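You operate a simulated robot arm through the tools that you are given. There is no shell and no other tool. Be economical: measure what you need, move in short steps, check, and stop when the job is done.

You are at the controls of a simulated robot arm. One attempt, no reset.

## Task
Roll the chair away from the rack, shelve the packing table's two cartons by label, push the tray in.
Fine: the two small cartons; chair at least a metre off the rack; the rest of the rack, the totes and the tickets stay as they are. Set down upright: small carton.

The check looks at the end state, three seconds after you hand in, the way a careful person would. Anything else that was tipped, shoved, dropped, spilled or broken makes it a failure.

## Robot
A 6-joint arm with a four-finger gripper on a trunk, on a base that drives. Base frame: it is fixed to the floor where the robot stands at the start and does not move with it; the origin is under the middle of the robot, x ahead of it, y to its left, z up. Readings come in m, degrees, newtons and seconds.
It reaches about 0.912 m from its shoulder. Its first joint turns from -166.0 to 166.0 degrees. Places, roughly: black tray [1.5, 0.5, 1.25]; blue tote [-0.75, 1.75, 0.75]; centre labelled spot of the rack [1, 0.8, 0.7]; grey tote [-0.25, 1.5, 0.75]; right chair base [2.25, -1.75, 0]; right labelled spot of the rack [1.2, 0.7, 0.7]; shelf label [-2.8, -0.4, 0]; small carton [1, 1, 0.75]; ticket [0.75, 1, 0.75]. Payload 3.43 kg.
Tool frame: the origin (TCP) lies between the finger pads and is the grasp point; the fingertips stand 0.03 m ahead of it; z points along the fingers, y is the line along which they close. Largest opening 0.12 m; the body of the gripper starts 0.085 m behind the TCP.
Orientation is told as [roll, pitch, yaw] about the base's x, y, z axes, in that order, counted from this pose: with the fingers straight down and closing along the base's y, the tool's x points along the base's -x, its y along +y and its z along -z.

## Interface
- The arm moves only by the tool play_rows. Its argument "increments" is a list of rows, each an object (a shift or turn left out is 0, a gripper value left out holds the last) with "claw": the gripper command, from -1 (shut) to 1 (fully open), values between in proportion; "xyz": the shift along the base's x, y, z in units of 25 mm (1.0 is 25 mm), a list of three; "angular": the turn, a rotation vector about the base's x, y, z in units of 8 degrees (1.0 is 8 degrees), a list of three. In form: [{"claw": claw, "xyz": [dx, dy, dz], "angular": [wx, wy, wz]}, ...]. A call has 1 to 20 rows; each row shifts and turns the commanded pose from where the row before left it. A call with a number of a shift or a turn outside -1 to 1 is refused whole. Each row takes 0.2 s and may step no farther than 0.05 m and 8.6 degrees from the row before; otherwise, or with a gripper value out of range, the whole call is refused. A pose out of reach is approached as far as the arm can. The call stops where the force on the tool passes 90 N (or 10 N more than at its start, if that is more) or the arm is blocked; 0.2 s more then pass. The fingers move at their own pace and stop on an object; they squeeze with about 30 N. The grip force told is the motor's: it shows also when the fingers shut on nothing. Time passes only in rows, and 0.2 s behind the last, so rows that do not move let the fingers close. The reply holds the time, the measured pose of the TCP, the force on the tool along the base axes, the opening and the grip force, in the units named above and with some noise, with the torque about the TCP (base axes, N m) and any sound that the robot's microphone picked up.
- Cameras (640 x 400 px; columns grow to the right, rows downward): "scene" is now at [0.0423, 0.1474, 1.5607]; the picture's right is [-0.49, -0.87, 0.00], its down [-0.29, 0.16, -0.94] and it looks along [0.82, -0.47, -0.33] (base axes); focal length 214 px, centre (320, 200). "wrist" rides on the gripper at [0.071, -0.017, -0.12] in the tool frame; the picture's right is [0.23, 0.97, 0.00], its down [-0.81, 0.19, -0.55] and it looks along [-0.54, 0.13, 0.83] (tool axes); focal length 275 px, centre (320, 200). There is no depth. A picture from a camera that has moved, and an enlarged one, comes with that camera's place and axes in the base frame and with its lens. The place of the scene camera against the robot may be out by one fixed shift of up to 0.025 m in any direction.
- get_image(camera): a new picture of that camera. No time passes.
- raise_lower(by): slides the trunk up (or, below 0, down) by that many m; the arm and the scene camera ride with it, the base frame stays. It gives what a move gives, with no picture.
- drive_base(legs): drives the robot by 1 to 6 legs, each [ahead, left, turn to the left] in m, m and degrees, along the robot's own axes; the way and the turn of a leg run together, so that a leg with both is an arc; at most 1.5 m and 180 degrees a leg. The arm and the cameras ride along, it lands a little off, and it stops where it bumps. It gives what a move gives.
- turn_head(pan, tilt): turns the head with the scene camera to pan (to the left, within 120 degrees either way) and tilt (down, from -29 to 69), counted from straight ahead of the robot. It gives what a move gives.
- inspect(camera, box): a new picture of the part [left, top, right, bottom] of that camera's present view, enlarged. No time passes.
- hand_in(): hands the job in; it is judged then, once.

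Work in short steps. Places have to be worked out from the pictures, the camera data and where the tool is seen: move nearer, look again, correct. Check each grasp and each placing, and mend what went wrong. You have 120 turns and 98 pictures in all, those below and enlarged ones among them. Open the gripper and draw the arm clear of the work before you hand the job in, unless the task says otherwise; then end with one line.

The tools are called by a JSON object that holds its "op" and its "data". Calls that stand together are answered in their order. play_rows: Moves the arm, as the interface text tells. Its arguments: {"type":"object","properties":{"increments":{"type":"array","items":{"type":"object","properties":{"claw":{"type":"number"},"xyz":{"type":"array","items":{"type":"number"}},"angular":{"type":"array","items":{"type":"number"}}}}}},"required":["increments"]} The other tools are called the same way: raise_lower (by) slides the trunk up or down; drive_base (legs) drives the base; turn_head (pan, tilt) turns the head that bears the scene camera; get_image (camera) takes a picture; inspect (camera, box) takes an enlarged picture of a part of a camera's view; hand_in () hands the job in.

At the start:

```text
clock: 0.0
tool_pos: [0.3284, 0.3744, 1.0874]
ee_rot: [0.1, 0.0, -0.1]
force: [1.1, -0.1, -0.4]
torque: [0.01, 0.0, -0.02]
grip_width: 0.1199
grasp_force: 0.1
trunk travel left (down, up): [-0.1, 0.44]
robot x, y, heading: [0.0033, -0.0008, -0.0]
head pan, tilt: [55.4, 68.8]
```

scene: 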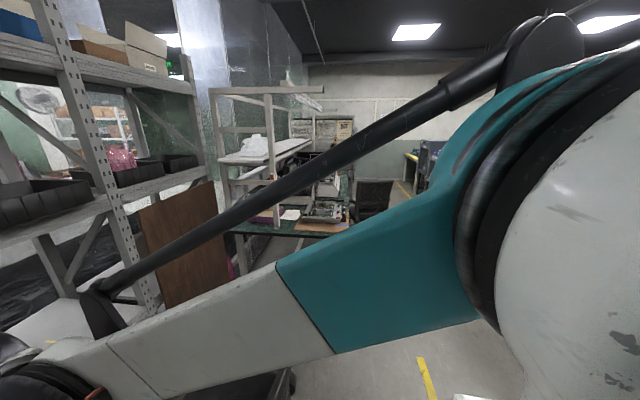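
wrist: 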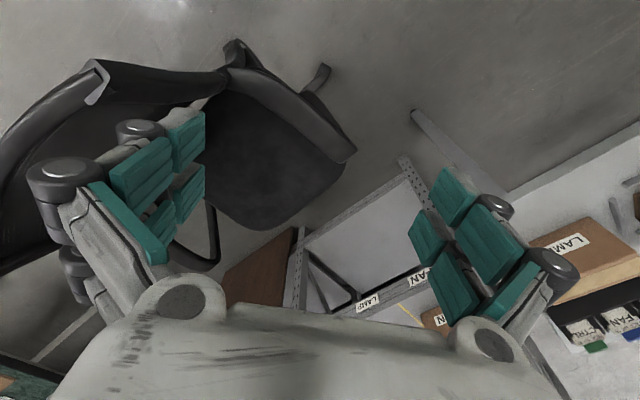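

The scene camera is pointed to the right with the arm in the way; I see the chair ahead in the wrist view. I turn the head to look ahead-left toward the rack.

{"op": "turn_head", "data": {"pan": 35, "tilt": 30}}

{"op": "get_image", "data": {"camera": "scene"}}

```text
clock: 1.1
tool_pos: [0.3281, 0.3741, 1.0862]
ee_rot: [-0.1, 0.0, 0.0]
force: [0.3, 0.0, -0.8]
torque: [-0.03, 0.0, -0.03]
grip_width: 0.1201
grasp_force: 0.1
trunk travel left (down, up): [-0.1, 0.44]
robot x, y, heading: [-0.0041, -0.0026, -0.2]
head pan, tilt: [35.0, 30.0]
```

```text
95 pictures are left
camera scene: at [0.0421, 0.1472, 1.5602], right [-0.5, -0.87, 0.0], down [-0.29, 0.17, -0.94], along [0.82, -0.47, -0.34], focal length 214 px, centre (320, 200)
```

scene: 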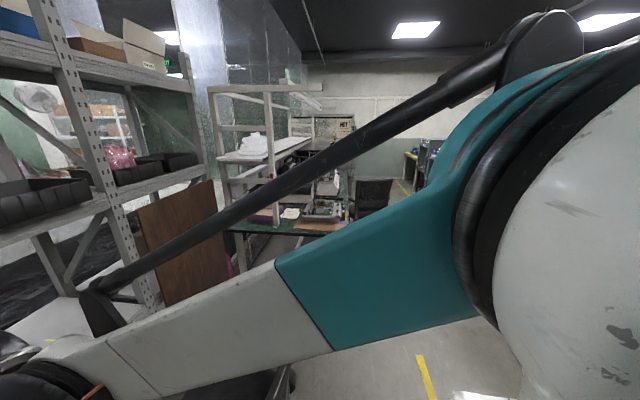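

The picture hardly changed although the reading did; I try another head angle to see whether the camera follows.

{"op": "turn_head", "data": {"pan": 90, "tilt": 40}}

{"op": "get_image", "data": {"camera": "scene"}}

```text
clock: 2.3
tool_pos: [0.3286, 0.3748, 1.0869]
ee_rot: [-0.1, 0.0, 0.0]
force: [0.1, 0.1, 0.6]
torque: [-0.03, -0.03, -0.01]
grip_width: 0.1199
grasp_force: 0.1
trunk travel left (down, up): [-0.1, 0.44]
robot x, y, heading: [-0.0002, 0.0046, 0.2]
head pan, tilt: [90.0, 40.0]
```

```text
94 pictures are left
camera scene: at [0.0419, 0.147, 1.5595], right [-0.5, -0.87, 0.0], down [-0.3, 0.17, -0.94], along [0.81, -0.47, -0.35], focal length 214 px, centre (320, 200)
```

scene: 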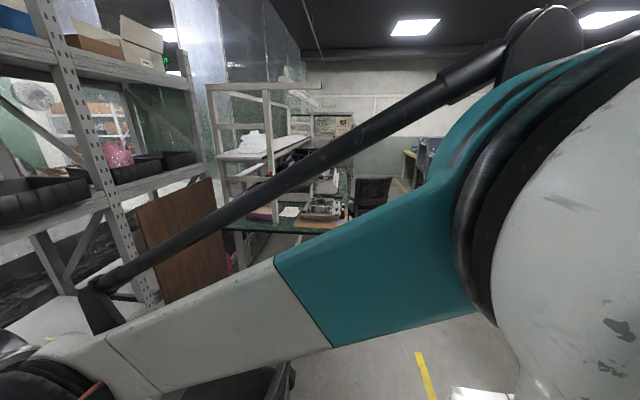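

The camera does not follow the head, so I'll use base turning and the wrist camera instead. First an enlarged look at the wrist view, then a small left turn.

{"op": "inspect", "data": {"camera": "wrist", "box": [320, 160, 640, 360]}}

{"op": "drive_base", "data": {"legs": [[0, 0, 50]]}}

{"op": "get_image", "data": {"camera": "scene"}}

{"op": "get_image", "data": {"camera": "wrist"}}

```text
2.00 times, centred on (480, 260) of wrist
camera zoom: at [0.2573, 0.3569, 1.2076], right [-0.23, 0.97, 0.0], down [0.81, 0.19, 0.55], along [0.54, 0.13, -0.83], focal length 551 px, centre (0, 80)
```

zoom: 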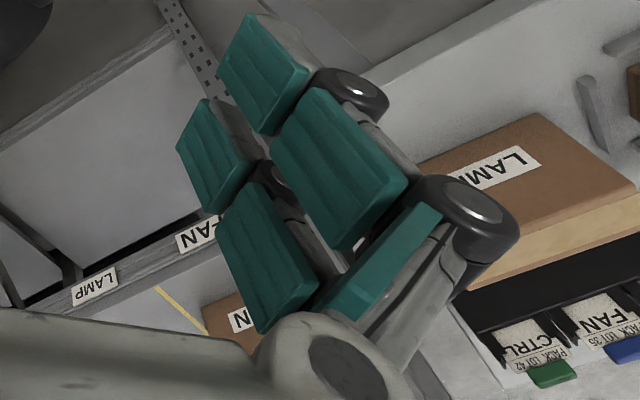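

```text
clock: 5.0
tool_pos: [-0.0802, 0.4916, 1.0874]
ee_rot: [0.0, -0.1, 50.5]
force: [0.6, -0.2, 0.0]
torque: [-0.01, 0.05, 0.02]
grip_width: 0.1198
grasp_force: 0.0
trunk travel left (down, up): [-0.1, 0.44]
robot x, y, heading: [-0.0007, 0.0012, 50.6]
head pan, tilt: [90.0, 40.0]
```

```text
92 pictures are left
camera scene: at [-0.0988, 0.1374, 1.5581], right [0.35, -0.94, 0.0], down [-0.34, -0.12, -0.93], along [0.88, 0.32, -0.36], focal length 214 px, centre (320, 200)
```

scene: 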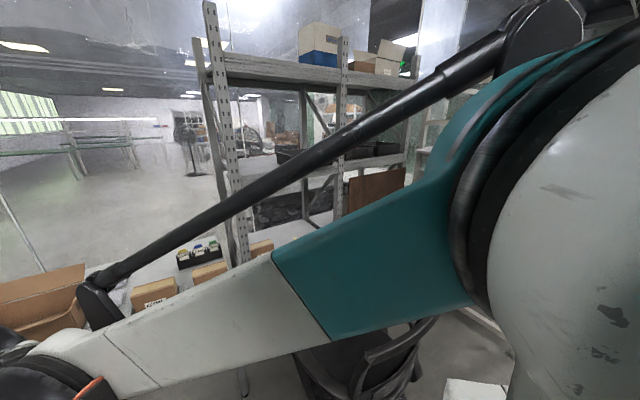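

```text
91 pictures are left
camera wrist: at [-0.1122, 0.4251, 1.2076], right [-0.9, 0.44, 0.0], down [0.37, 0.75, 0.55], along [0.24, 0.5, -0.83], focal length 275 px, centre (320, 200)
```

wrist: 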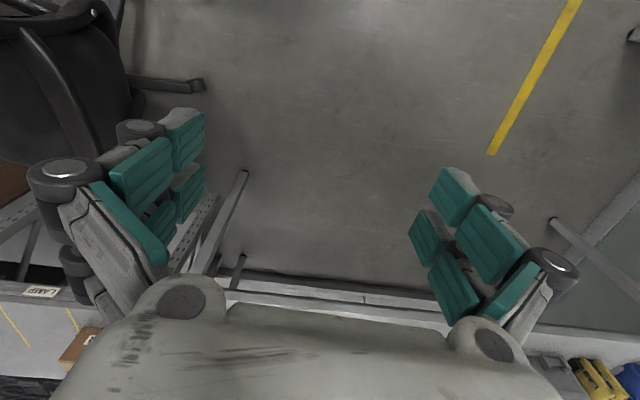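

Now I see the rack ahead-left and the packing table to its left, the chair in front. I look around to the right and behind to know the free floor.

{"op": "drive_base", "data": {"legs": [[0, 0, -120]]}}

{"op": "get_image", "data": {"camera": "scene"}}

{"op": "get_image", "data": {"camera": "wrist"}}

```text
clock: 10.3
tool_pos: [0.469, -0.1669, 1.0867]
ee_rot: [-0.1, 0.0, -68.3]
force: [-0.5, -0.1, -0.1]
torque: [0.06, 0.04, 0.01]
grip_width: 0.1203
grasp_force: 0.0
trunk travel left (down, up): [-0.1, 0.44]
robot x, y, heading: [-0.002, -0.0005, -68.5]
head pan, tilt: [90.0, 40.0]
```

```text
90 pictures are left
camera scene: at [0.1448, -0.006, 1.5558], right [-0.99, 0.16, 0.0], down [0.06, 0.38, -0.92], along [-0.15, -0.91, -0.38], focal length 214 px, centre (320, 200)
```

scene: 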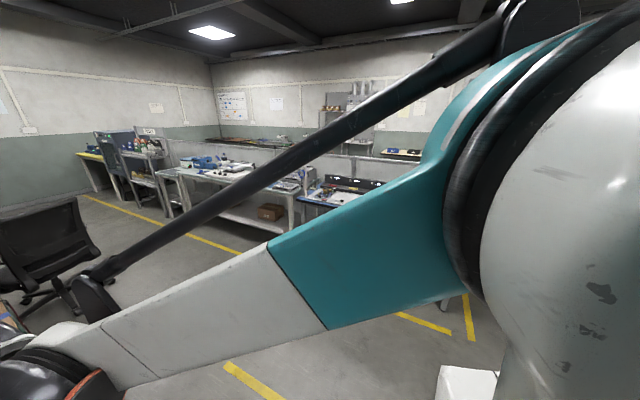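

```text
89 pictures are left
camera wrist: at [0.4274, -0.1078, 1.2076], right [0.82, 0.57, 0.0], down [0.48, -0.68, 0.55], along [0.32, -0.45, -0.83], focal length 275 px, centre (320, 200)
```

wrist: 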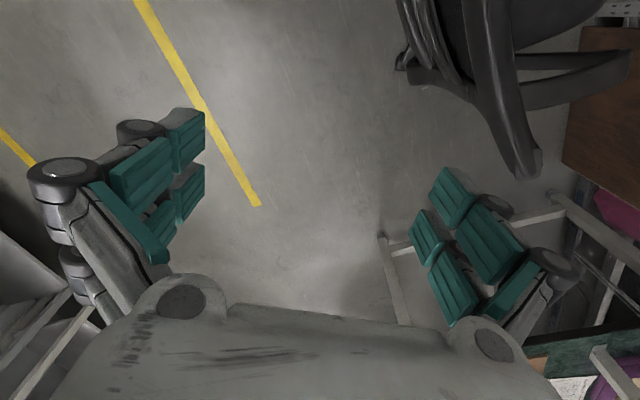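

South of the robot is open floor. I drive there a bit and turn back to face the chair and rack.

{"op": "drive_base", "data": {"legs": [[0.5, 0, 0], [0, 0, 130]]}}

{"op": "get_image", "data": {"camera": "scene"}}

{"op": "get_image", "data": {"camera": "wrist"}}

```text
clock: 18.6
tool_pos: [0.0188, 0.0071, 1.0867]
ee_rot: [0.0, 0.1, 60.7]
force: [-0.2, -0.7, 0.0]
torque: [-0.02, -0.01, 0.02]
grip_width: 0.1201
grasp_force: 0.0
trunk travel left (down, up): [-0.1, 0.44]
robot x, y, heading: [0.1854, -0.4662, 60.7]
head pan, tilt: [90.0, 40.0]
```

```text
88 pictures are left
camera scene: at [0.0624, -0.3441, 1.553], right [0.48, -0.88, 0.0], down [-0.36, -0.2, -0.91], along [0.8, 0.44, -0.41], focal length 214 px, centre (320, 200)
```

scene: 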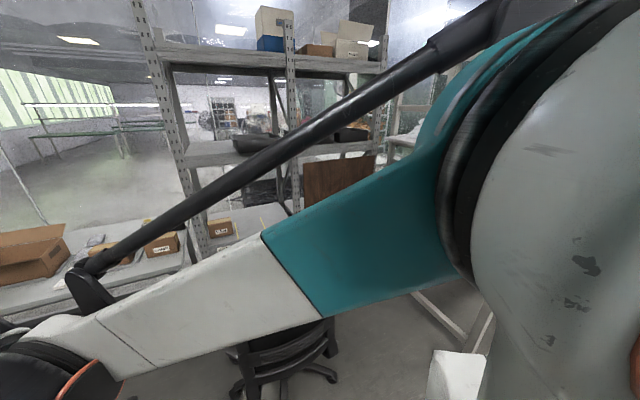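

```text
87 pictures are left
camera wrist: at [-0.001, -0.0639, 1.2076], right [-0.96, 0.28, 0.0], down [0.23, 0.8, 0.55], along [0.15, 0.53, -0.83], focal length 275 px, centre (320, 200)
```

wrist: 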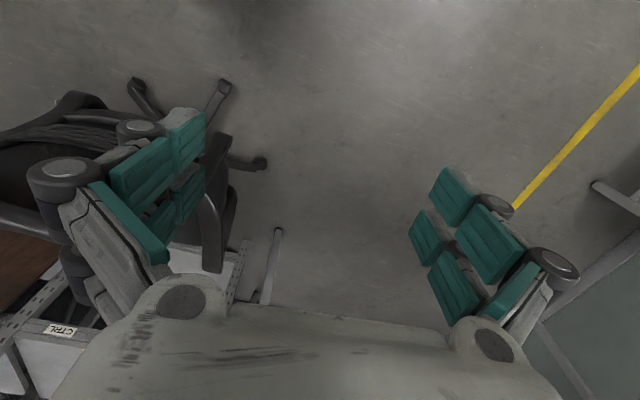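

The chair's back faces the robot. I raise the trunk for a higher viewpoint and turn to put the chair in the middle of the wrist view.

{"op": "raise_lower", "data": {"by": 0.4}}

{"op": "drive_base", "data": {"legs": [[0, 0, -38]]}}

{"op": "get_image", "data": {"camera": "wrist"}}

{"op": "get_image", "data": {"camera": "scene"}}

```text
clock: 22.4
tool_pos: [0.0187, 0.0069, 1.486]
ee_rot: [0.0, 0.0, 60.8]
force: [0.2, 0.1, -0.2]
torque: [-0.04, -0.02, -0.02]
grip_width: 0.12
grasp_force: 0.2
trunk travel left (down, up): [-0.5, 0.04]
robot x, y, heading: [0.1855, -0.4599, 60.5]
head pan, tilt: [90.0, 40.0]
```

```text
clock: 24.6
tool_pos: [0.3451, 0.009, 1.4861]
ee_rot: [0.1, 0.1, 22.6]
force: [0.0, -0.2, -0.1]
torque: [0.01, 0.04, -0.01]
grip_width: 0.1199
grasp_force: 0.0
trunk travel left (down, up): [-0.5, 0.04]
robot x, y, heading: [0.1845, -0.4608, 22.4]
head pan, tilt: [90.0, 40.0]
```

```text
86 pictures are left
camera wrist: at [0.2859, -0.0343, 1.6076], right [-0.58, 0.81, 0.0], down [0.68, 0.49, 0.55], along [0.45, 0.32, -0.83], focal length 275 px, centre (320, 200)
```

wrist: 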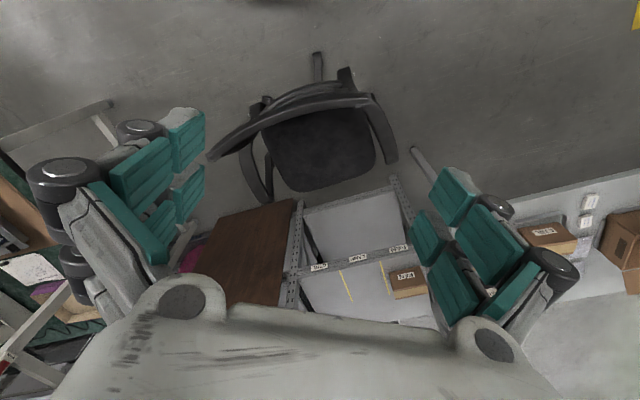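

```text
85 pictures are left
camera scene: at [0.1619, -0.3079, 1.9514], right [-0.17, -0.98, 0.0], down [-0.42, 0.07, -0.9], along [0.89, -0.16, -0.43], focal length 214 px, centre (320, 200)
```

scene: 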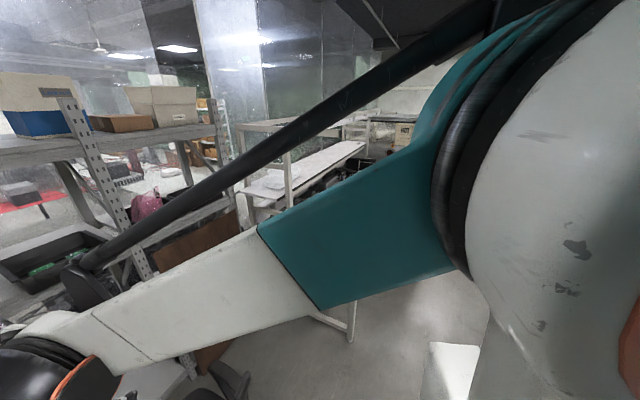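

The chair is well seen now; I enlarge it and the rack/table labels.

{"op": "inspect", "data": {"camera": "wrist", "box": [190, 40, 430, 220]}}

{"op": "inspect", "data": {"camera": "wrist", "box": [280, 190, 640, 400]}}

```text
2.22 times, centred on (310, 130) of wrist
camera zoom: at [0.2859, -0.0343, 1.6076], right [-0.58, 0.81, 0.0], down [0.68, 0.49, 0.55], along [0.45, 0.32, -0.83], focal length 612 px, centre (342, 356)
```

zoom: 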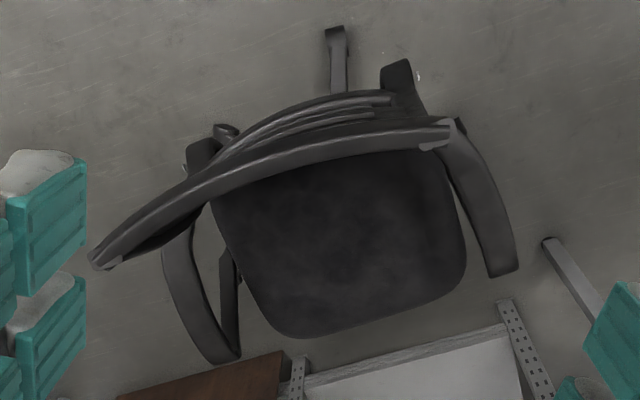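

```text
1.78 times, centred on (460, 295) of wrist
camera zoom: at [0.2859, -0.0343, 1.6076], right [-0.58, 0.81, 0.0], down [0.68, 0.49, 0.55], along [0.45, 0.32, -0.83], focal length 489 px, centre (71, 31)
```

zoom: 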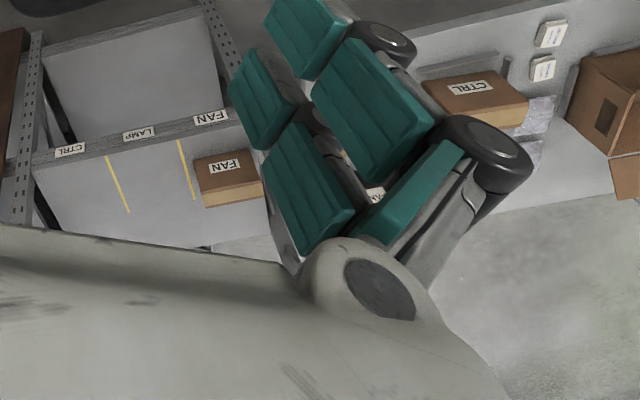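

Labels read FAN (left, already holding a FAN carton), LAMP (centre), CTRL (right). The chair's back rail triangulates to about z 0.91, from [0.72,-0.09] to [0.36,0.16], middle near [0.49,0.01]. I move over the middle, turning the fingers to close across it, and lower.

{"op": "play_rows", "data": {"increments": [{"claw": 1, "xyz": [0.73, 0, 0], "angular": [0, 0, -0.89]}, {"xyz": [0.73, 0, 0], "angular": [0, 0, -0.89]}, {"xyz": [0.73, 0, 0], "angular": [0, 0, -0.89]}, {"xyz": [0.73, 0, 0], "angular": [0, 0, -0.89]}, {"xyz": [0.73, 0, 0], "angular": [0, 0, -0.89]}, {"xyz": [0.73, 0, 0], "angular": [0, 0, -0.89]}, {"xyz": [0.73, 0, 0], "angular": [0, 0, -0.89]}, {"xyz": [0.73, 0, 0], "angular": [0, 0, -0.89]}]}}

{"op": "raise_lower", "data": {"by": -0.38}}

{"op": "get_image", "data": {"camera": "wrist"}}

{"op": "get_image", "data": {"camera": "scene"}}

```text
clock: 26.4
tool_pos: [0.4917, 0.0111, 1.4865]
ee_rot: [0.0, -0.1, -34.4]
force: [-0.5, 0.0, -0.7]
torque: [0.0, 0.04, 0.01]
grip_width: 0.1201
grasp_force: 0.1
trunk travel left (down, up): [-0.5, 0.04]
robot x, y, heading: [0.1844, -0.4599, 22.6]
head pan, tilt: [90.0, 40.0]
```

```text
clock: 30.1
tool_pos: [0.4911, 0.0101, 1.1065]
ee_rot: [0.0, 0.1, -34.5]
force: [-0.3, -1.2, 0.4]
torque: [0.0, 0.0, 0.03]
grip_width: 0.1201
grasp_force: 0.2
trunk travel left (down, up): [-0.12, 0.42]
robot x, y, heading: [0.1829, -0.4655, 22.5]
head pan, tilt: [90.0, 40.0]
```

```text
82 pictures are left
camera wrist: at [0.4233, 0.0353, 1.2277], right [0.36, 0.93, 0.0], down [0.78, -0.3, 0.55], along [0.52, -0.2, -0.83], focal length 275 px, centre (320, 200)
```

wrist: 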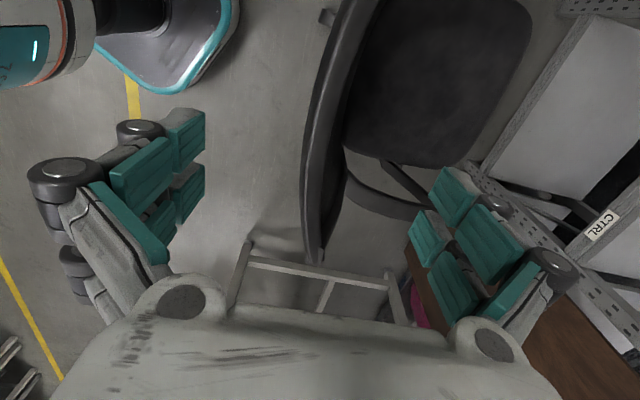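

```text
81 pictures are left
camera scene: at [0.1593, -0.2749, 1.5621], right [0.19, -0.98, 0.0], down [-0.51, -0.1, -0.86], along [0.84, 0.16, -0.52], focal length 214 px, centre (320, 200)
```

scene: 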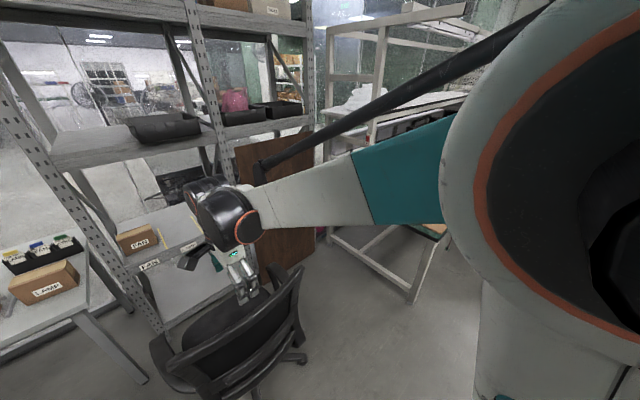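

The rail lies about 2 cm toward the rack from under the TCP. I correct and descend around it.

{"op": "raise_lower", "data": {"by": -0.1}}

{"op": "play_rows", "data": {"increments": [{"xyz": [0.5, 0.7, 0]}, {"xyz": [0, 0, -0.7]}, {"xyz": [0, 0, -0.7]}, {"xyz": [0, 0, -0.7]}]}}

{"op": "get_image", "data": {"camera": "wrist"}}

{"op": "get_image", "data": {"camera": "scene"}}

```text
clock: 31.4
tool_pos: [0.4909, 0.0109, 1.0074]
ee_rot: [0.0, 0.0, -34.5]
force: [0.8, -0.3, 0.6]
torque: [0.0, -0.02, 0.0]
grip_width: 0.1197
grasp_force: 0.1
trunk travel left (down, up): [-0.02, 0.52]
robot x, y, heading: [0.1823, -0.4626, 22.7]
head pan, tilt: [90.0, 40.0]
```

```text
clock: 32.4
tool_pos: [0.5034, 0.0264, 0.9542]
ee_rot: [0.0, 0.0, -34.6]
force: [-0.4, -0.2, 0.7]
torque: [0.04, -0.04, 0.01]
grip_width: 0.1199
grasp_force: 0.1
trunk travel left (down, up): [-0.02, 0.52]
robot x, y, heading: [0.1859, -0.4609, 22.4]
head pan, tilt: [90.0, 40.0]
```

```text
80 pictures are left
camera wrist: at [0.435, 0.0524, 1.0751], right [0.36, 0.93, 0.0], down [0.78, -0.3, 0.55], along [0.52, -0.2, -0.83], focal length 275 px, centre (320, 200)
```

wrist: 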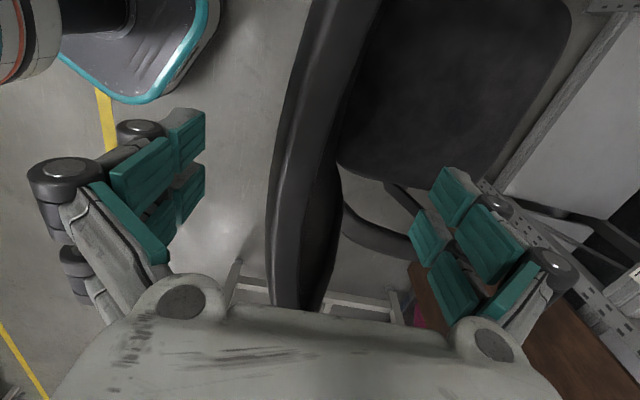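

```text
79 pictures are left
camera scene: at [0.1432, -0.2465, 1.4494], right [0.53, -0.85, 0.0], down [-0.54, -0.34, -0.77], along [0.66, 0.41, -0.63], focal length 214 px, centre (320, 200)
```

scene: 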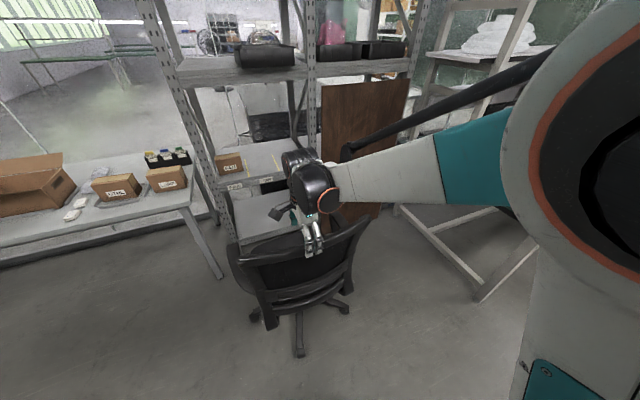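

The rail is now between the fingers, roughly centred. I hold the head at this helpful angle, descend 5 cm and close.

{"op": "play_rows", "data": {"increments": [{"xyz": [0, 0, -0.7]}, {"xyz": [0, 0, -0.7]}, {"xyz": [0, 0, -0.7]}, {"claw": -1}, {"claw": -1}, {"claw": -1}]}}

{"op": "turn_head", "data": {"pan": 10, "tilt": 35}}

{"op": "get_image", "data": {"camera": "wrist"}}

{"op": "get_image", "data": {"camera": "scene"}}

```text
clock: 33.8
tool_pos: [0.502, 0.0218, 0.9046]
ee_rot: [0.1, 0.1, -34.5]
force: [-21.0, -33.1, 16.2]
torque: [-0.08, -0.48, -0.84]
grip_width: 0.042
grasp_force: 29.7
trunk travel left (down, up): [-0.02, 0.52]
robot x, y, heading: [0.1861, -0.4601, 22.3]
head pan, tilt: [90.0, 40.0]
```

```text
clock: 35.3
tool_pos: [0.5019, 0.0238, 0.9034]
ee_rot: [0.2, -0.1, -34.5]
force: [-20.8, -30.1, 13.5]
torque: [0.58, -0.62, -0.41]
grip_width: 0.0421
grasp_force: 29.9
trunk travel left (down, up): [-0.02, 0.52]
robot x, y, heading: [0.1887, -0.463, 22.6]
head pan, tilt: [10.0, 35.0]
```

```text
78 pictures are left
camera wrist: at [0.4333, 0.0496, 1.0248], right [0.36, 0.93, 0.0], down [0.78, -0.3, 0.55], along [0.52, -0.2, -0.83], focal length 275 px, centre (320, 200)
```

wrist: 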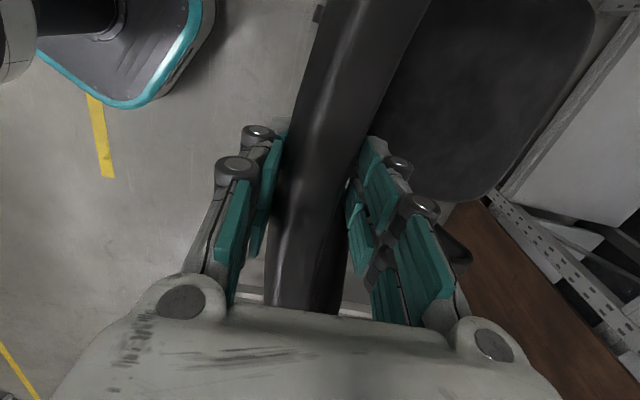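

```text
77 pictures are left
camera scene: at [0.1427, -0.2481, 1.4566], right [0.54, -0.84, 0.0], down [-0.48, -0.31, -0.82], along [0.69, 0.44, -0.57], focal length 214 px, centre (320, 200)
```

scene: 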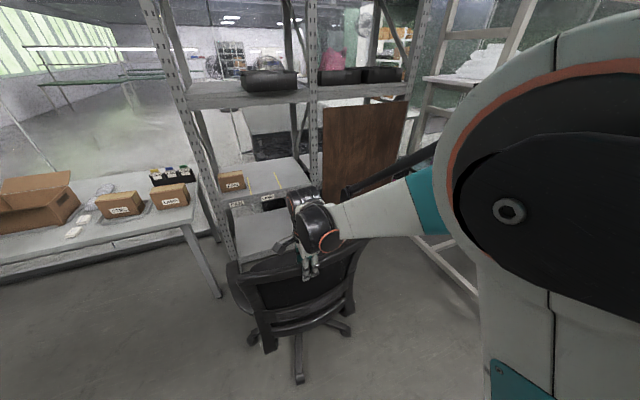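

Gripped the rail (opening 0.042). I pull the chair away from the rack, a first short stretch.

{"op": "drive_base", "data": {"legs": [[-0.33, -0.22, 0]]}}

{"op": "get_image", "data": {"camera": "scene"}}

```text
clock: 37.8
tool_pos: [0.2825, -0.3083, 0.9029]
ee_rot: [0.0, -0.1, -34.5]
force: [-5.6, -10.3, -1.0]
torque: [0.76, -0.84, 1.51]
grip_width: 0.0749
grasp_force: 30.2
trunk travel left (down, up): [-0.02, 0.52]
robot x, y, heading: [-0.0359, -0.7958, 22.5]
head pan, tilt: [10.0, 35.0]
```

```text
76 pictures are left
camera scene: at [-0.0766, -0.5783, 1.4562], right [0.54, -0.84, 0.0], down [-0.48, -0.31, -0.82], along [0.69, 0.44, -0.57], focal length 214 px, centre (320, 200)
```

scene: 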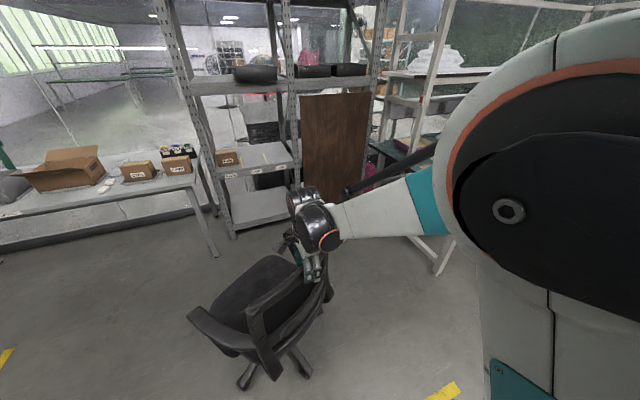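

The chair follows, swivelling about its rail end. I keep pulling a bit and swing right to carry it to the open floor in the south.

{"op": "drive_base", "data": {"legs": [[-0.25, -0.15, 0], [0, 0, -50]]}}

{"op": "get_image", "data": {"camera": "scene"}}

```text
clock: 42.1
tool_pos: [0.3714, -0.9601, 0.9006]
ee_rot: [-0.2, -0.2, -84.9]
force: [21.7, -12.6, 9.4]
torque: [-0.98, -0.69, -2.41]
grip_width: 0.0554
grasp_force: 30.5
trunk travel left (down, up): [-0.02, 0.52]
robot x, y, heading: [-0.2071, -1.0277, -27.8]
head pan, tilt: [10.0, 35.0]
```

```text
75 pictures are left
camera scene: at [-0.0665, -0.8749, 1.4557], right [-0.3, -0.95, 0.0], down [-0.55, 0.17, -0.82], along [0.78, -0.25, -0.57], focal length 214 px, centre (320, 200)
```

scene: 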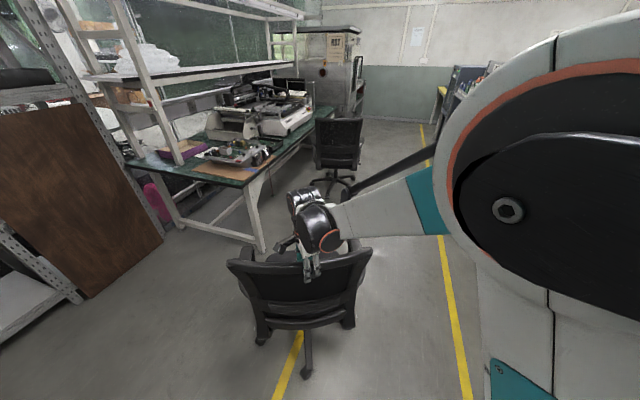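

The chair is about 1.2 m off; I swing it a little farther south, then release and lift.

{"op": "drive_base", "data": {"legs": [[0, 0, -25]]}}

{"op": "play_rows", "data": {"increments": [{"claw": 1}, {"claw": 1}, {"claw": 1}, {"xyz": [0, 0, 1]}, {"xyz": [0, 0, 1]}, {"xyz": [0, 0, 1]}, {"xyz": [0, 0, 1]}]}}

{"op": "raise_lower", "data": {"by": 0.2}}

{"op": "get_image", "data": {"camera": "scene"}}

```text
clock: 43.8
tool_pos: [0.3409, -1.211, 0.9033]
ee_rot: [-0.2, -0.4, -109.8]
force: [-39.9, 2.5, 12.1]
torque: [-0.18, 0.31, 1.27]
grip_width: 0.0564
grasp_force: 29.3
trunk travel left (down, up): [-0.02, 0.52]
robot x, y, heading: [-0.2092, -1.0255, -52.6]
head pan, tilt: [10.0, 35.0]
```

```text
clock: 45.4
tool_pos: [0.3438, -1.2124, 1.002]
ee_rot: [-0.4, -0.3, -109.9]
force: [-0.1, 1.2, -0.6]
torque: [-0.02, 0.0, -0.03]
grip_width: 0.1203
grasp_force: 0.1
trunk travel left (down, up): [-0.02, 0.52]
robot x, y, heading: [-0.2075, -1.0264, -52.6]
head pan, tilt: [10.0, 35.0]
```

```text
clock: 47.5
tool_pos: [0.3432, -1.2119, 1.2008]
ee_rot: [-0.3, -0.3, -109.9]
force: [0.2, -0.1, 0.5]
torque: [0.0, 0.0, -0.02]
grip_width: 0.12
grasp_force: 0.1
trunk travel left (down, up): [-0.22, 0.32]
robot x, y, heading: [-0.2075, -1.028, -52.5]
head pan, tilt: [10.0, 35.0]
```

```text
74 pictures are left
camera scene: at [-0.0266, -0.9699, 1.6633], right [-0.81, -0.59, 0.0], down [-0.3, 0.41, -0.86], along [0.51, -0.7, -0.5], focal length 214 px, centre (320, 200)
```

scene: 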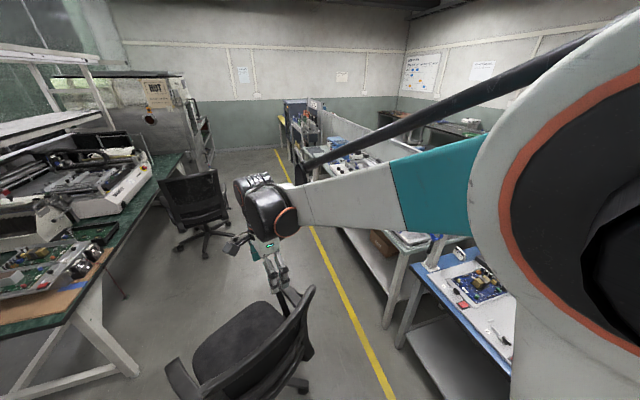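

The chair stands free, well over a metre from the rack. Now I drive to the packing table side, facing between table and rack.

{"op": "drive_base", "data": {"legs": [[0, 0, 112], [0.6, 0.12, 0], [0.5, 0.12, 0]]}}

{"op": "turn_head", "data": {"pan": 10, "tilt": 38}}

{"op": "get_image", "data": {"camera": "scene"}}

{"op": "get_image", "data": {"camera": "wrist"}}

```text
clock: 58.2
tool_pos: [0.1226, 0.6172, 1.201]
ee_rot: [-0.4, -0.3, 1.4]
force: [-0.3, -0.2, -0.4]
torque: [-0.05, -0.01, -0.01]
grip_width: 0.1201
grasp_force: 0.1
trunk travel left (down, up): [-0.22, 0.32]
robot x, y, heading: [0.1481, 0.0361, 58.7]
head pan, tilt: [10.0, 35.0]
```

```text
clock: 58.9
tool_pos: [0.1225, 0.6185, 1.2021]
ee_rot: [-0.3, -0.2, 1.4]
force: [-0.2, -0.5, -0.8]
torque: [0.02, 0.01, 0.0]
grip_width: 0.1199
grasp_force: 0.0
trunk travel left (down, up): [-0.22, 0.32]
robot x, y, heading: [0.1557, 0.0358, 58.7]
head pan, tilt: [10.0, 38.0]
```

```text
73 pictures are left
camera scene: at [-0.001, 0.1912, 1.6606], right [0.84, -0.54, 0.0], down [-0.29, -0.45, -0.85], along [0.46, 0.71, -0.53], focal length 214 px, centre (320, 200)
```

scene: 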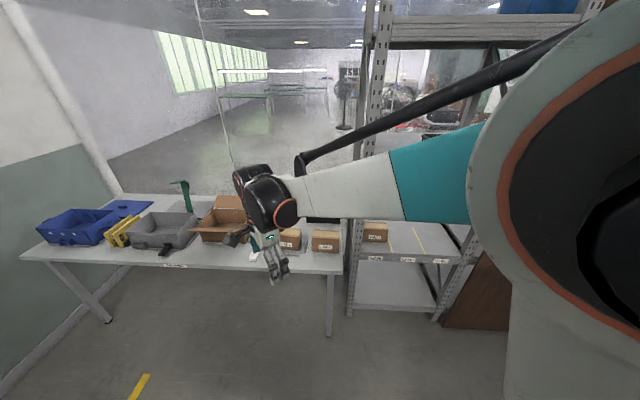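

```text
72 pictures are left
camera wrist: at [0.0513, 0.5988, 1.3221], right [-0.25, 0.97, -0.01], down [0.8, 0.21, 0.56], along [0.54, 0.14, -0.83], focal length 275 px, centre (320, 200)
```

wrist: 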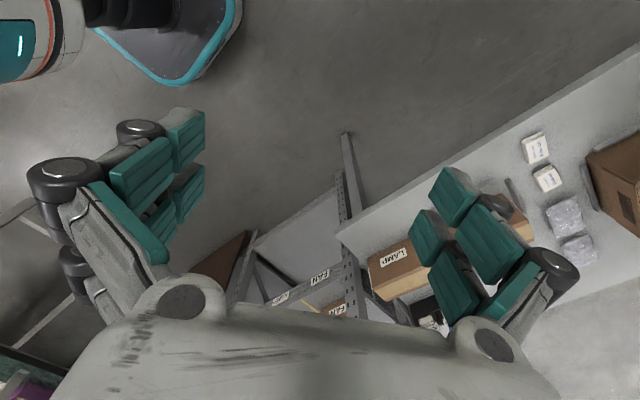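

I enlarge the scene's cartons and shelf, and the wrist view of LAMP.

{"op": "inspect", "data": {"camera": "scene", "box": [200, 200, 480, 350]}}

{"op": "inspect", "data": {"camera": "wrist", "box": [230, 130, 550, 340]}}

```text
2.29 times, centred on (340, 275) of scene
camera zoom: at [-0.001, 0.1912, 1.6606], right [0.84, -0.54, 0.0], down [-0.29, -0.45, -0.85], along [0.46, 0.71, -0.53], focal length 490 px, centre (274, 29)
```

zoom: 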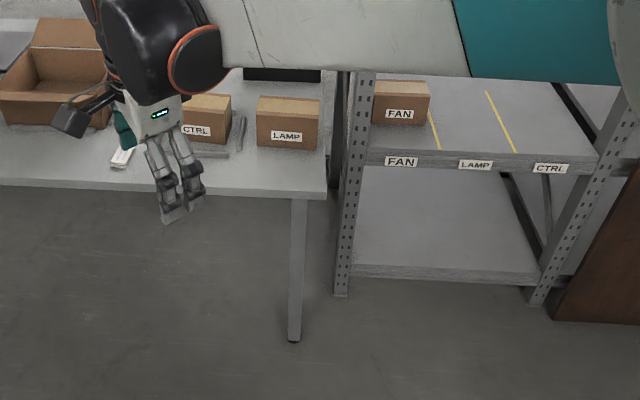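

```text
1.90 times, centred on (390, 235) of wrist
camera zoom: at [0.0513, 0.5988, 1.3221], right [-0.25, 0.97, -0.01], down [0.8, 0.21, 0.56], along [0.54, 0.14, -0.83], focal length 524 px, centre (187, 133)
```

zoom: 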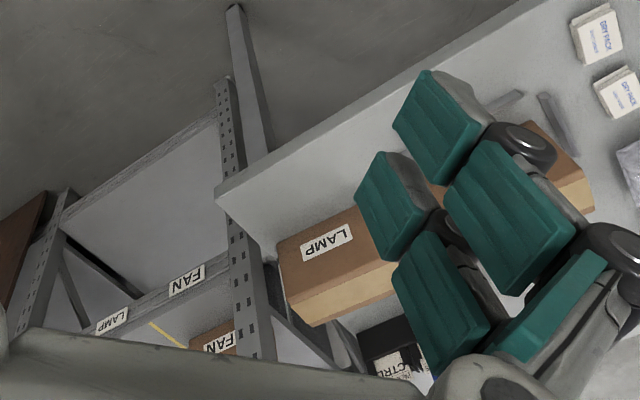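

I move the hand nearer the LAMP carton, turned square to the table, for a better measurement.

{"op": "play_rows", "data": {"increments": [{"xyz": [0.94, 0.58, -0.36], "angular": [0, 0, 0.61]}, {"xyz": [0.94, 0.58, -0.36], "angular": [0, 0, 0.61]}, {"xyz": [0.94, 0.58, -0.36], "angular": [0, 0, 0.61]}, {"xyz": [0.94, 0.58, -0.36], "angular": [0, 0, 0.61]}, {"xyz": [0.94, 0.58, -0.36], "angular": [0, 0, 0.61]}, {"xyz": [0.94, 0.58, -0.36], "angular": [0, 0, 0.61]}, {"xyz": [0.94, 0.58, -0.36], "angular": [0, 0, 0.61]}, {"xyz": [0.94, 0.58, -0.36], "angular": [0, 0, 0.61]}, {"xyz": [0.94, 0.58, -0.36], "angular": [0, 0, 0.61]}, {"xyz": [0.94, 0.58, -0.36], "angular": [0, 0, 0.61]}, {"xyz": [0.94, 0.58, -0.36], "angular": [0, 0, 0.61]}]}}

{"op": "get_image", "data": {"camera": "wrist"}}

{"op": "get_image", "data": {"camera": "scene"}}

```text
clock: 61.2
tool_pos: [0.3809, 0.7775, 1.1021]
ee_rot: [-0.3, -0.3, 55.2]
force: [0.2, -0.2, -0.5]
torque: [-0.02, 0.01, 0.01]
grip_width: 0.1196
grasp_force: 0.1
trunk travel left (down, up): [-0.22, 0.32]
robot x, y, heading: [0.1515, 0.0384, 58.6]
head pan, tilt: [10.0, 38.0]
```

```text
69 pictures are left
camera wrist: at [0.3536, 0.7081, 1.2233], right [-0.93, 0.37, -0.01], down [0.3, 0.78, 0.56], along [0.21, 0.52, -0.83], focal length 275 px, centre (320, 200)
```

wrist: 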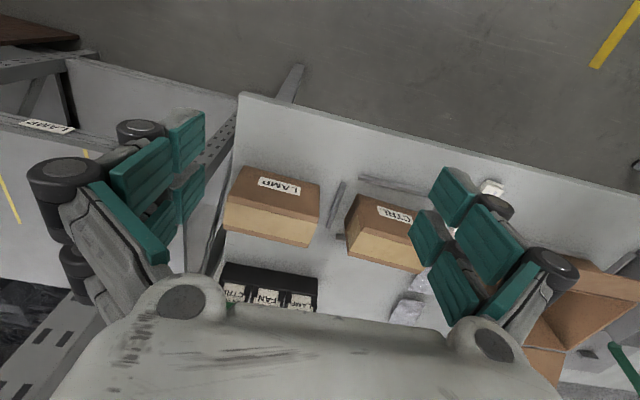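

```text
68 pictures are left
camera scene: at [-0.0177, 0.1968, 1.6513], right [0.93, -0.36, 0.0], down [-0.22, -0.57, -0.79], along [0.28, 0.73, -0.62], focal length 214 px, centre (320, 200)
```

scene: 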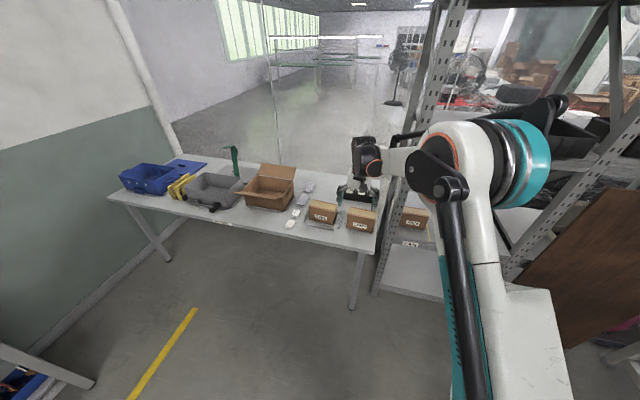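

I enlarge the two cartons to measure their corners.

{"op": "inspect", "data": {"camera": "wrist", "box": [200, 80, 440, 310]}}

```text
1.74 times, centred on (320, 195) of wrist
camera zoom: at [0.3536, 0.7081, 1.2233], right [-0.93, 0.37, -0.01], down [0.3, 0.78, 0.56], along [0.21, 0.52, -0.83], focal length 479 px, centre (320, 209)
```

zoom: 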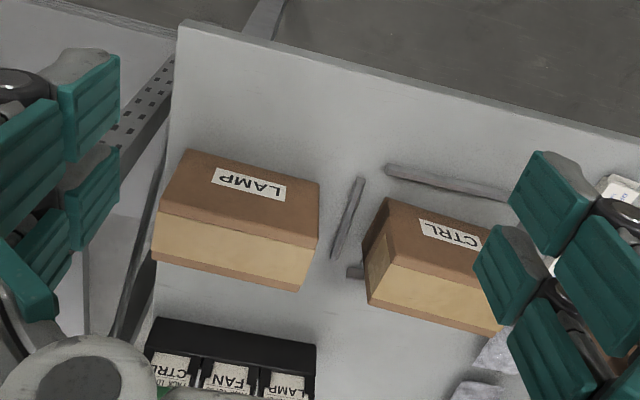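

LAMP carton: about 0.15 wide, 0.07 deep, 0.11 tall on a table at z≈0.75, top centre near [0.54,0.95,0.86]; I'll grip it front-to-back from above. I move over it turning the hand so the fingers close across its depth.

{"op": "play_rows", "data": {"increments": [{"xyz": [0.537, 0.58, -0.17], "angular": [0, 0, -0.94]}, {"xyz": [0.537, 0.58, -0.17], "angular": [0, 0, -0.94]}, {"xyz": [0.537, 0.58, -0.17], "angular": [0, 0, -0.94]}, {"xyz": [0.537, 0.58, -0.17], "angular": [0, 0, -0.94]}, {"xyz": [0.537, 0.58, -0.17], "angular": [0, 0, -0.94]}, {"xyz": [0.537, 0.58, -0.17], "angular": [0, 0, -0.94]}, {"xyz": [0.537, 0.58, -0.17], "angular": [0, 0, -0.94]}, {"xyz": [0.537, 0.58, -0.17], "angular": [0, 0, -0.94]}, {"xyz": [0.537, 0.58, -0.17], "angular": [0, 0, -0.94]}, {"xyz": [0.537, 0.58, -0.17], "angular": [0, 0, -0.94]}, {"xyz": [0.537, 0.58, -0.17], "angular": [0, 0, -0.94]}, {"xyz": [0.537, 0.58, -0.17], "angular": [0, 0, -0.94]}]}}

{"op": "get_image", "data": {"camera": "wrist"}}

{"op": "get_image", "data": {"camera": "scene"}}

```text
clock: 63.9
tool_pos: [0.5154, 0.888, 1.0474]
ee_rot: [-0.1, -0.3, -35.2]
force: [0.0, -0.2, 0.1]
torque: [-0.01, -0.01, 0.02]
grip_width: 0.12
grasp_force: 0.1
out of reach, approached as far as the arm can: row 9, 10, 11, 12
trunk travel left (down, up): [-0.22, 0.32]
robot x, y, heading: [0.1494, 0.0352, 58.9]
head pan, tilt: [10.0, 38.0]
```

```text
66 pictures are left
camera wrist: at [0.4476, 0.9144, 1.169], right [0.37, 0.93, -0.01], down [0.77, -0.31, 0.56], along [0.51, -0.21, -0.83], focal length 275 px, centre (320, 200)
```

wrist: 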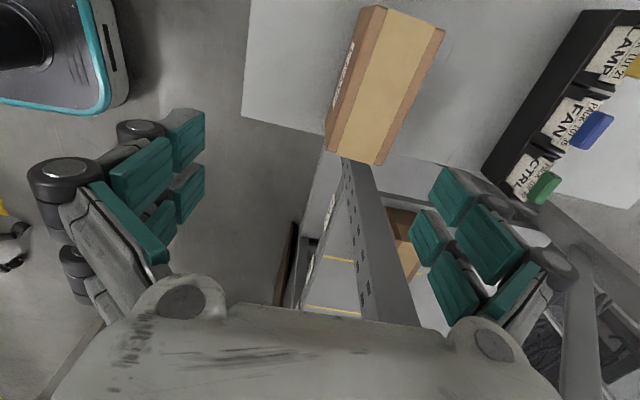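

```text
65 pictures are left
camera scene: at [-0.018, 0.1963, 1.6514], right [0.93, -0.36, 0.0], down [-0.22, -0.57, -0.79], along [0.28, 0.73, -0.62], focal length 214 px, centre (320, 200)
```

scene: 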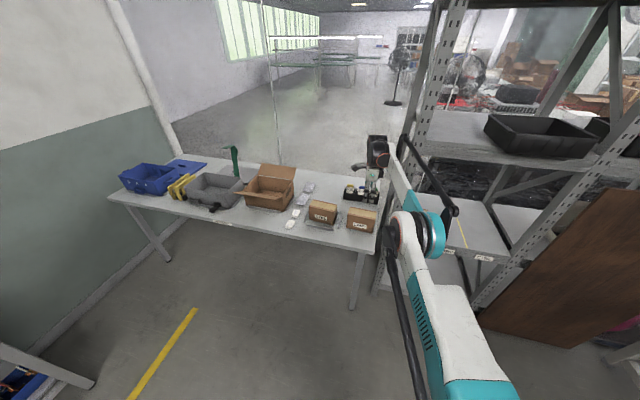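

The arm was at full stretch 7 cm short. I draw the hand back, drive 0.22 m nearer, then look again.

{"op": "play_rows", "data": {"increments": [{"xyz": [-0.57, -0.82, 0.1]}, {"xyz": [-0.57, -0.82, 0.1]}, {"xyz": [-0.57, -0.82, 0.1]}, {"xyz": [-0.57, -0.82, 0.1]}, {"xyz": [-0.57, -0.82, 0.1]}, {"xyz": [-0.57, -0.82, 0]}, {"xyz": [-0.57, -0.82, 0]}, {"xyz": [-0.57, -0.82, 0]}]}}

{"op": "drive_base", "data": {"legs": [[0.22, 0, 0]]}}

{"op": "get_image", "data": {"camera": "wrist"}}

```text
clock: 65.7
tool_pos: [0.4021, 0.7227, 1.0622]
ee_rot: [-0.3, -0.3, -35.1]
force: [0.0, 0.3, 0.4]
torque: [-0.02, 0.0, 0.02]
grip_width: 0.12
grasp_force: 0.1
trunk travel left (down, up): [-0.22, 0.32]
robot x, y, heading: [0.1531, 0.0354, 58.9]
head pan, tilt: [10.0, 38.0]
```

```text
clock: 67.3
tool_pos: [0.5164, 0.9122, 1.062]
ee_rot: [-0.4, -0.4, -35.1]
force: [-0.1, 0.5, 0.5]
torque: [-0.02, 0.01, 0.0]
grip_width: 0.12
grasp_force: 0.1
trunk travel left (down, up): [-0.22, 0.32]
robot x, y, heading: [0.263, 0.2235, 58.8]
head pan, tilt: [10.0, 38.0]
```

```text
64 pictures are left
camera wrist: at [0.4485, 0.9397, 1.1824], right [0.37, 0.93, -0.01], down [0.77, -0.3, 0.56], along [0.51, -0.21, -0.83], focal length 275 px, centre (320, 200)
```

wrist: 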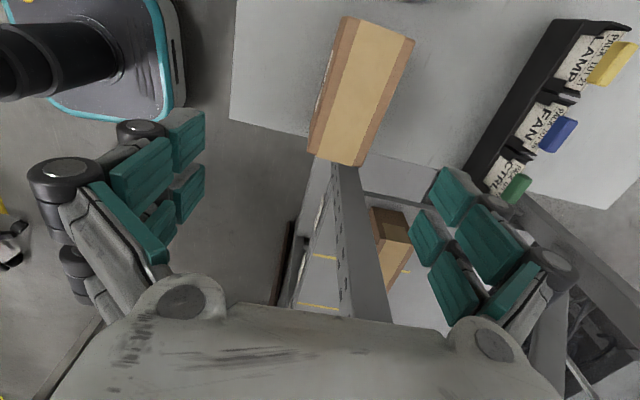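

I enlarge the carton to understand its faces.

{"op": "inspect", "data": {"camera": "wrist", "box": [280, 0, 460, 180]}}

{"op": "inspect", "data": {"camera": "scene", "box": [240, 130, 480, 280]}}

```text
2.22 times, centred on (370, 90) of wrist
camera zoom: at [0.4485, 0.9397, 1.1824], right [0.37, 0.93, -0.01], down [0.77, -0.3, 0.56], along [0.51, -0.21, -0.83], focal length 612 px, centre (209, 444)
```

zoom: 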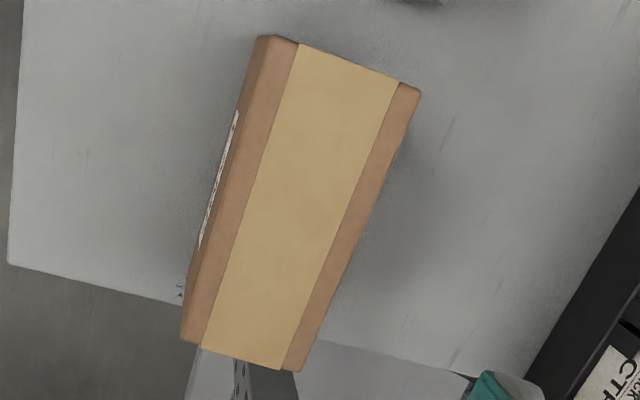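

```text
2.67 times, centred on (360, 205) of scene
camera zoom: at [0.0967, 0.3858, 1.6513], right [0.93, -0.36, 0.0], down [-0.22, -0.57, -0.79], along [0.28, 0.73, -0.62], focal length 572 px, centre (213, 187)
```

zoom: 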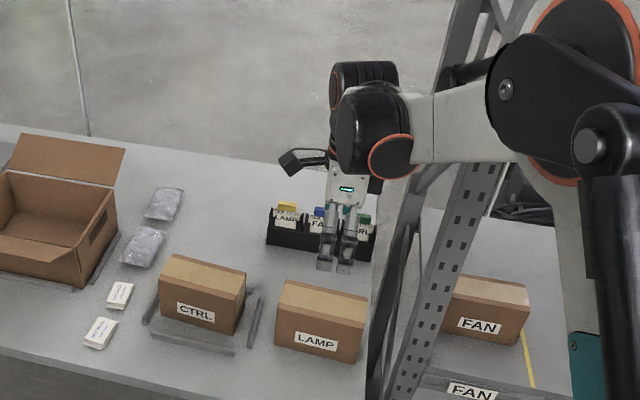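

Carton top centre works out to [0.54,0.945,0.86], depth 0.07 along bearing ~54°. I align over it and descend to just above, then check.

{"op": "play_rows", "data": {"increments": [{"claw": 1, "xyz": [0.46, 0.66, 0]}, {"xyz": [0.46, 0.66, -0.6]}, {"xyz": [0, 0, -1]}, {"xyz": [0, 0, -1]}, {"xyz": [0, 0, -1]}, {"xyz": [0, 0, -0.7]}]}}

{"op": "get_image", "data": {"camera": "wrist"}}

{"op": "inspect", "data": {"camera": "scene", "box": [240, 130, 480, 280]}}

```text
clock: 68.7
tool_pos: [0.5408, 0.9446, 0.9543]
ee_rot: [-0.3, -0.3, -35.2]
force: [-0.6, 0.7, -0.4]
torque: [0.01, -0.01, 0.03]
grip_width: 0.1198
grasp_force: 0.1
trunk travel left (down, up): [-0.22, 0.32]
robot x, y, heading: [0.2645, 0.2253, 58.8]
head pan, tilt: [10.0, 38.0]
```

```text
61 pictures are left
camera wrist: at [0.4718, 0.9721, 1.0747], right [0.37, 0.93, -0.01], down [0.77, -0.3, 0.56], along [0.51, -0.21, -0.83], focal length 275 px, centre (320, 200)
```

wrist: 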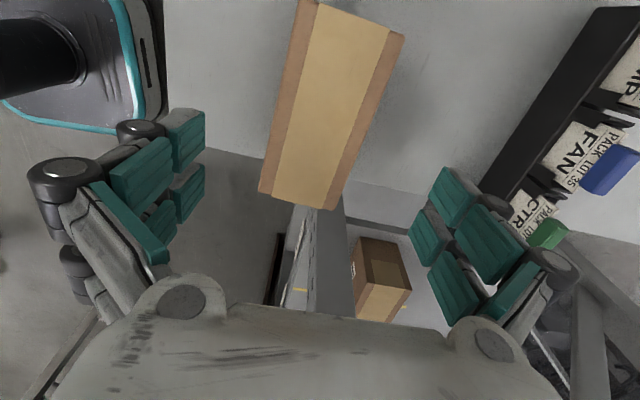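

```text
2.67 times, centred on (360, 205) of scene
camera zoom: at [0.0963, 0.3852, 1.6514], right [0.93, -0.36, 0.0], down [-0.22, -0.57, -0.79], along [0.29, 0.73, -0.62], focal length 572 px, centre (213, 187)
```

zoom: 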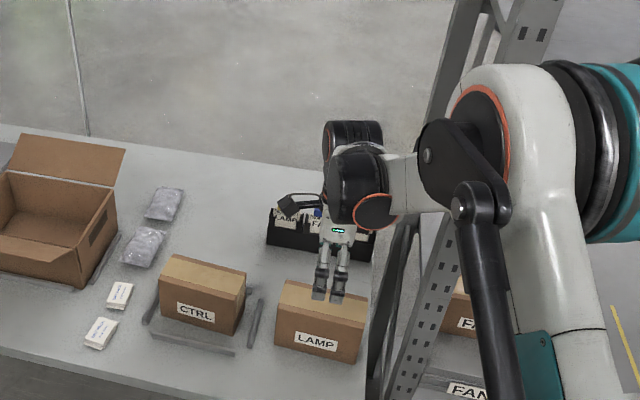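

Alignment is right on the carton's centre. I descend 13 cm and close.

{"op": "play_rows", "data": {"increments": [{"xyz": [0, 0, -0.9]}, {"xyz": [0, 0, -0.9]}, {"xyz": [0, 0, -0.9]}, {"xyz": [0, 0, -0.9]}, {"xyz": [0, 0, -0.9]}, {"xyz": [0, 0, -0.9]}, {"claw": -1}, {"claw": -1}, {"claw": -1}]}}

{"op": "get_image", "data": {"camera": "wrist"}}

```text
clock: 70.7
tool_pos: [0.5401, 0.9435, 0.8193]
ee_rot: [-0.3, -0.4, -35.1]
force: [1.1, -0.4, 11.7]
torque: [0.02, 0.05, -0.51]
grip_width: 0.0739
grasp_force: 29.9
trunk travel left (down, up): [-0.22, 0.32]
robot x, y, heading: [0.2648, 0.2195, 58.8]
head pan, tilt: [10.0, 38.0]
```

```text
59 pictures are left
camera wrist: at [0.471, 0.9713, 0.941], right [0.37, 0.93, -0.01], down [0.77, -0.31, 0.56], along [0.51, -0.21, -0.83], focal length 275 px, centre (320, 200)
```

wrist: 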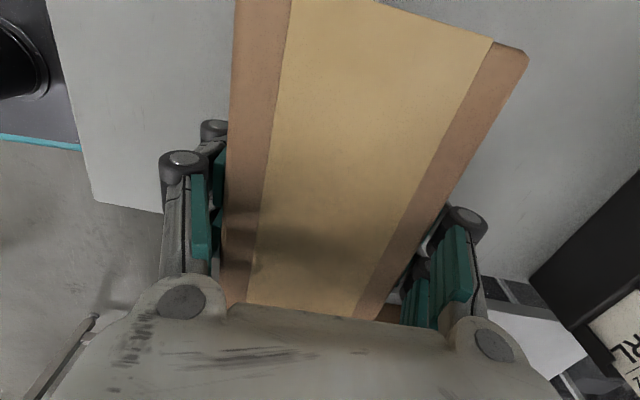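

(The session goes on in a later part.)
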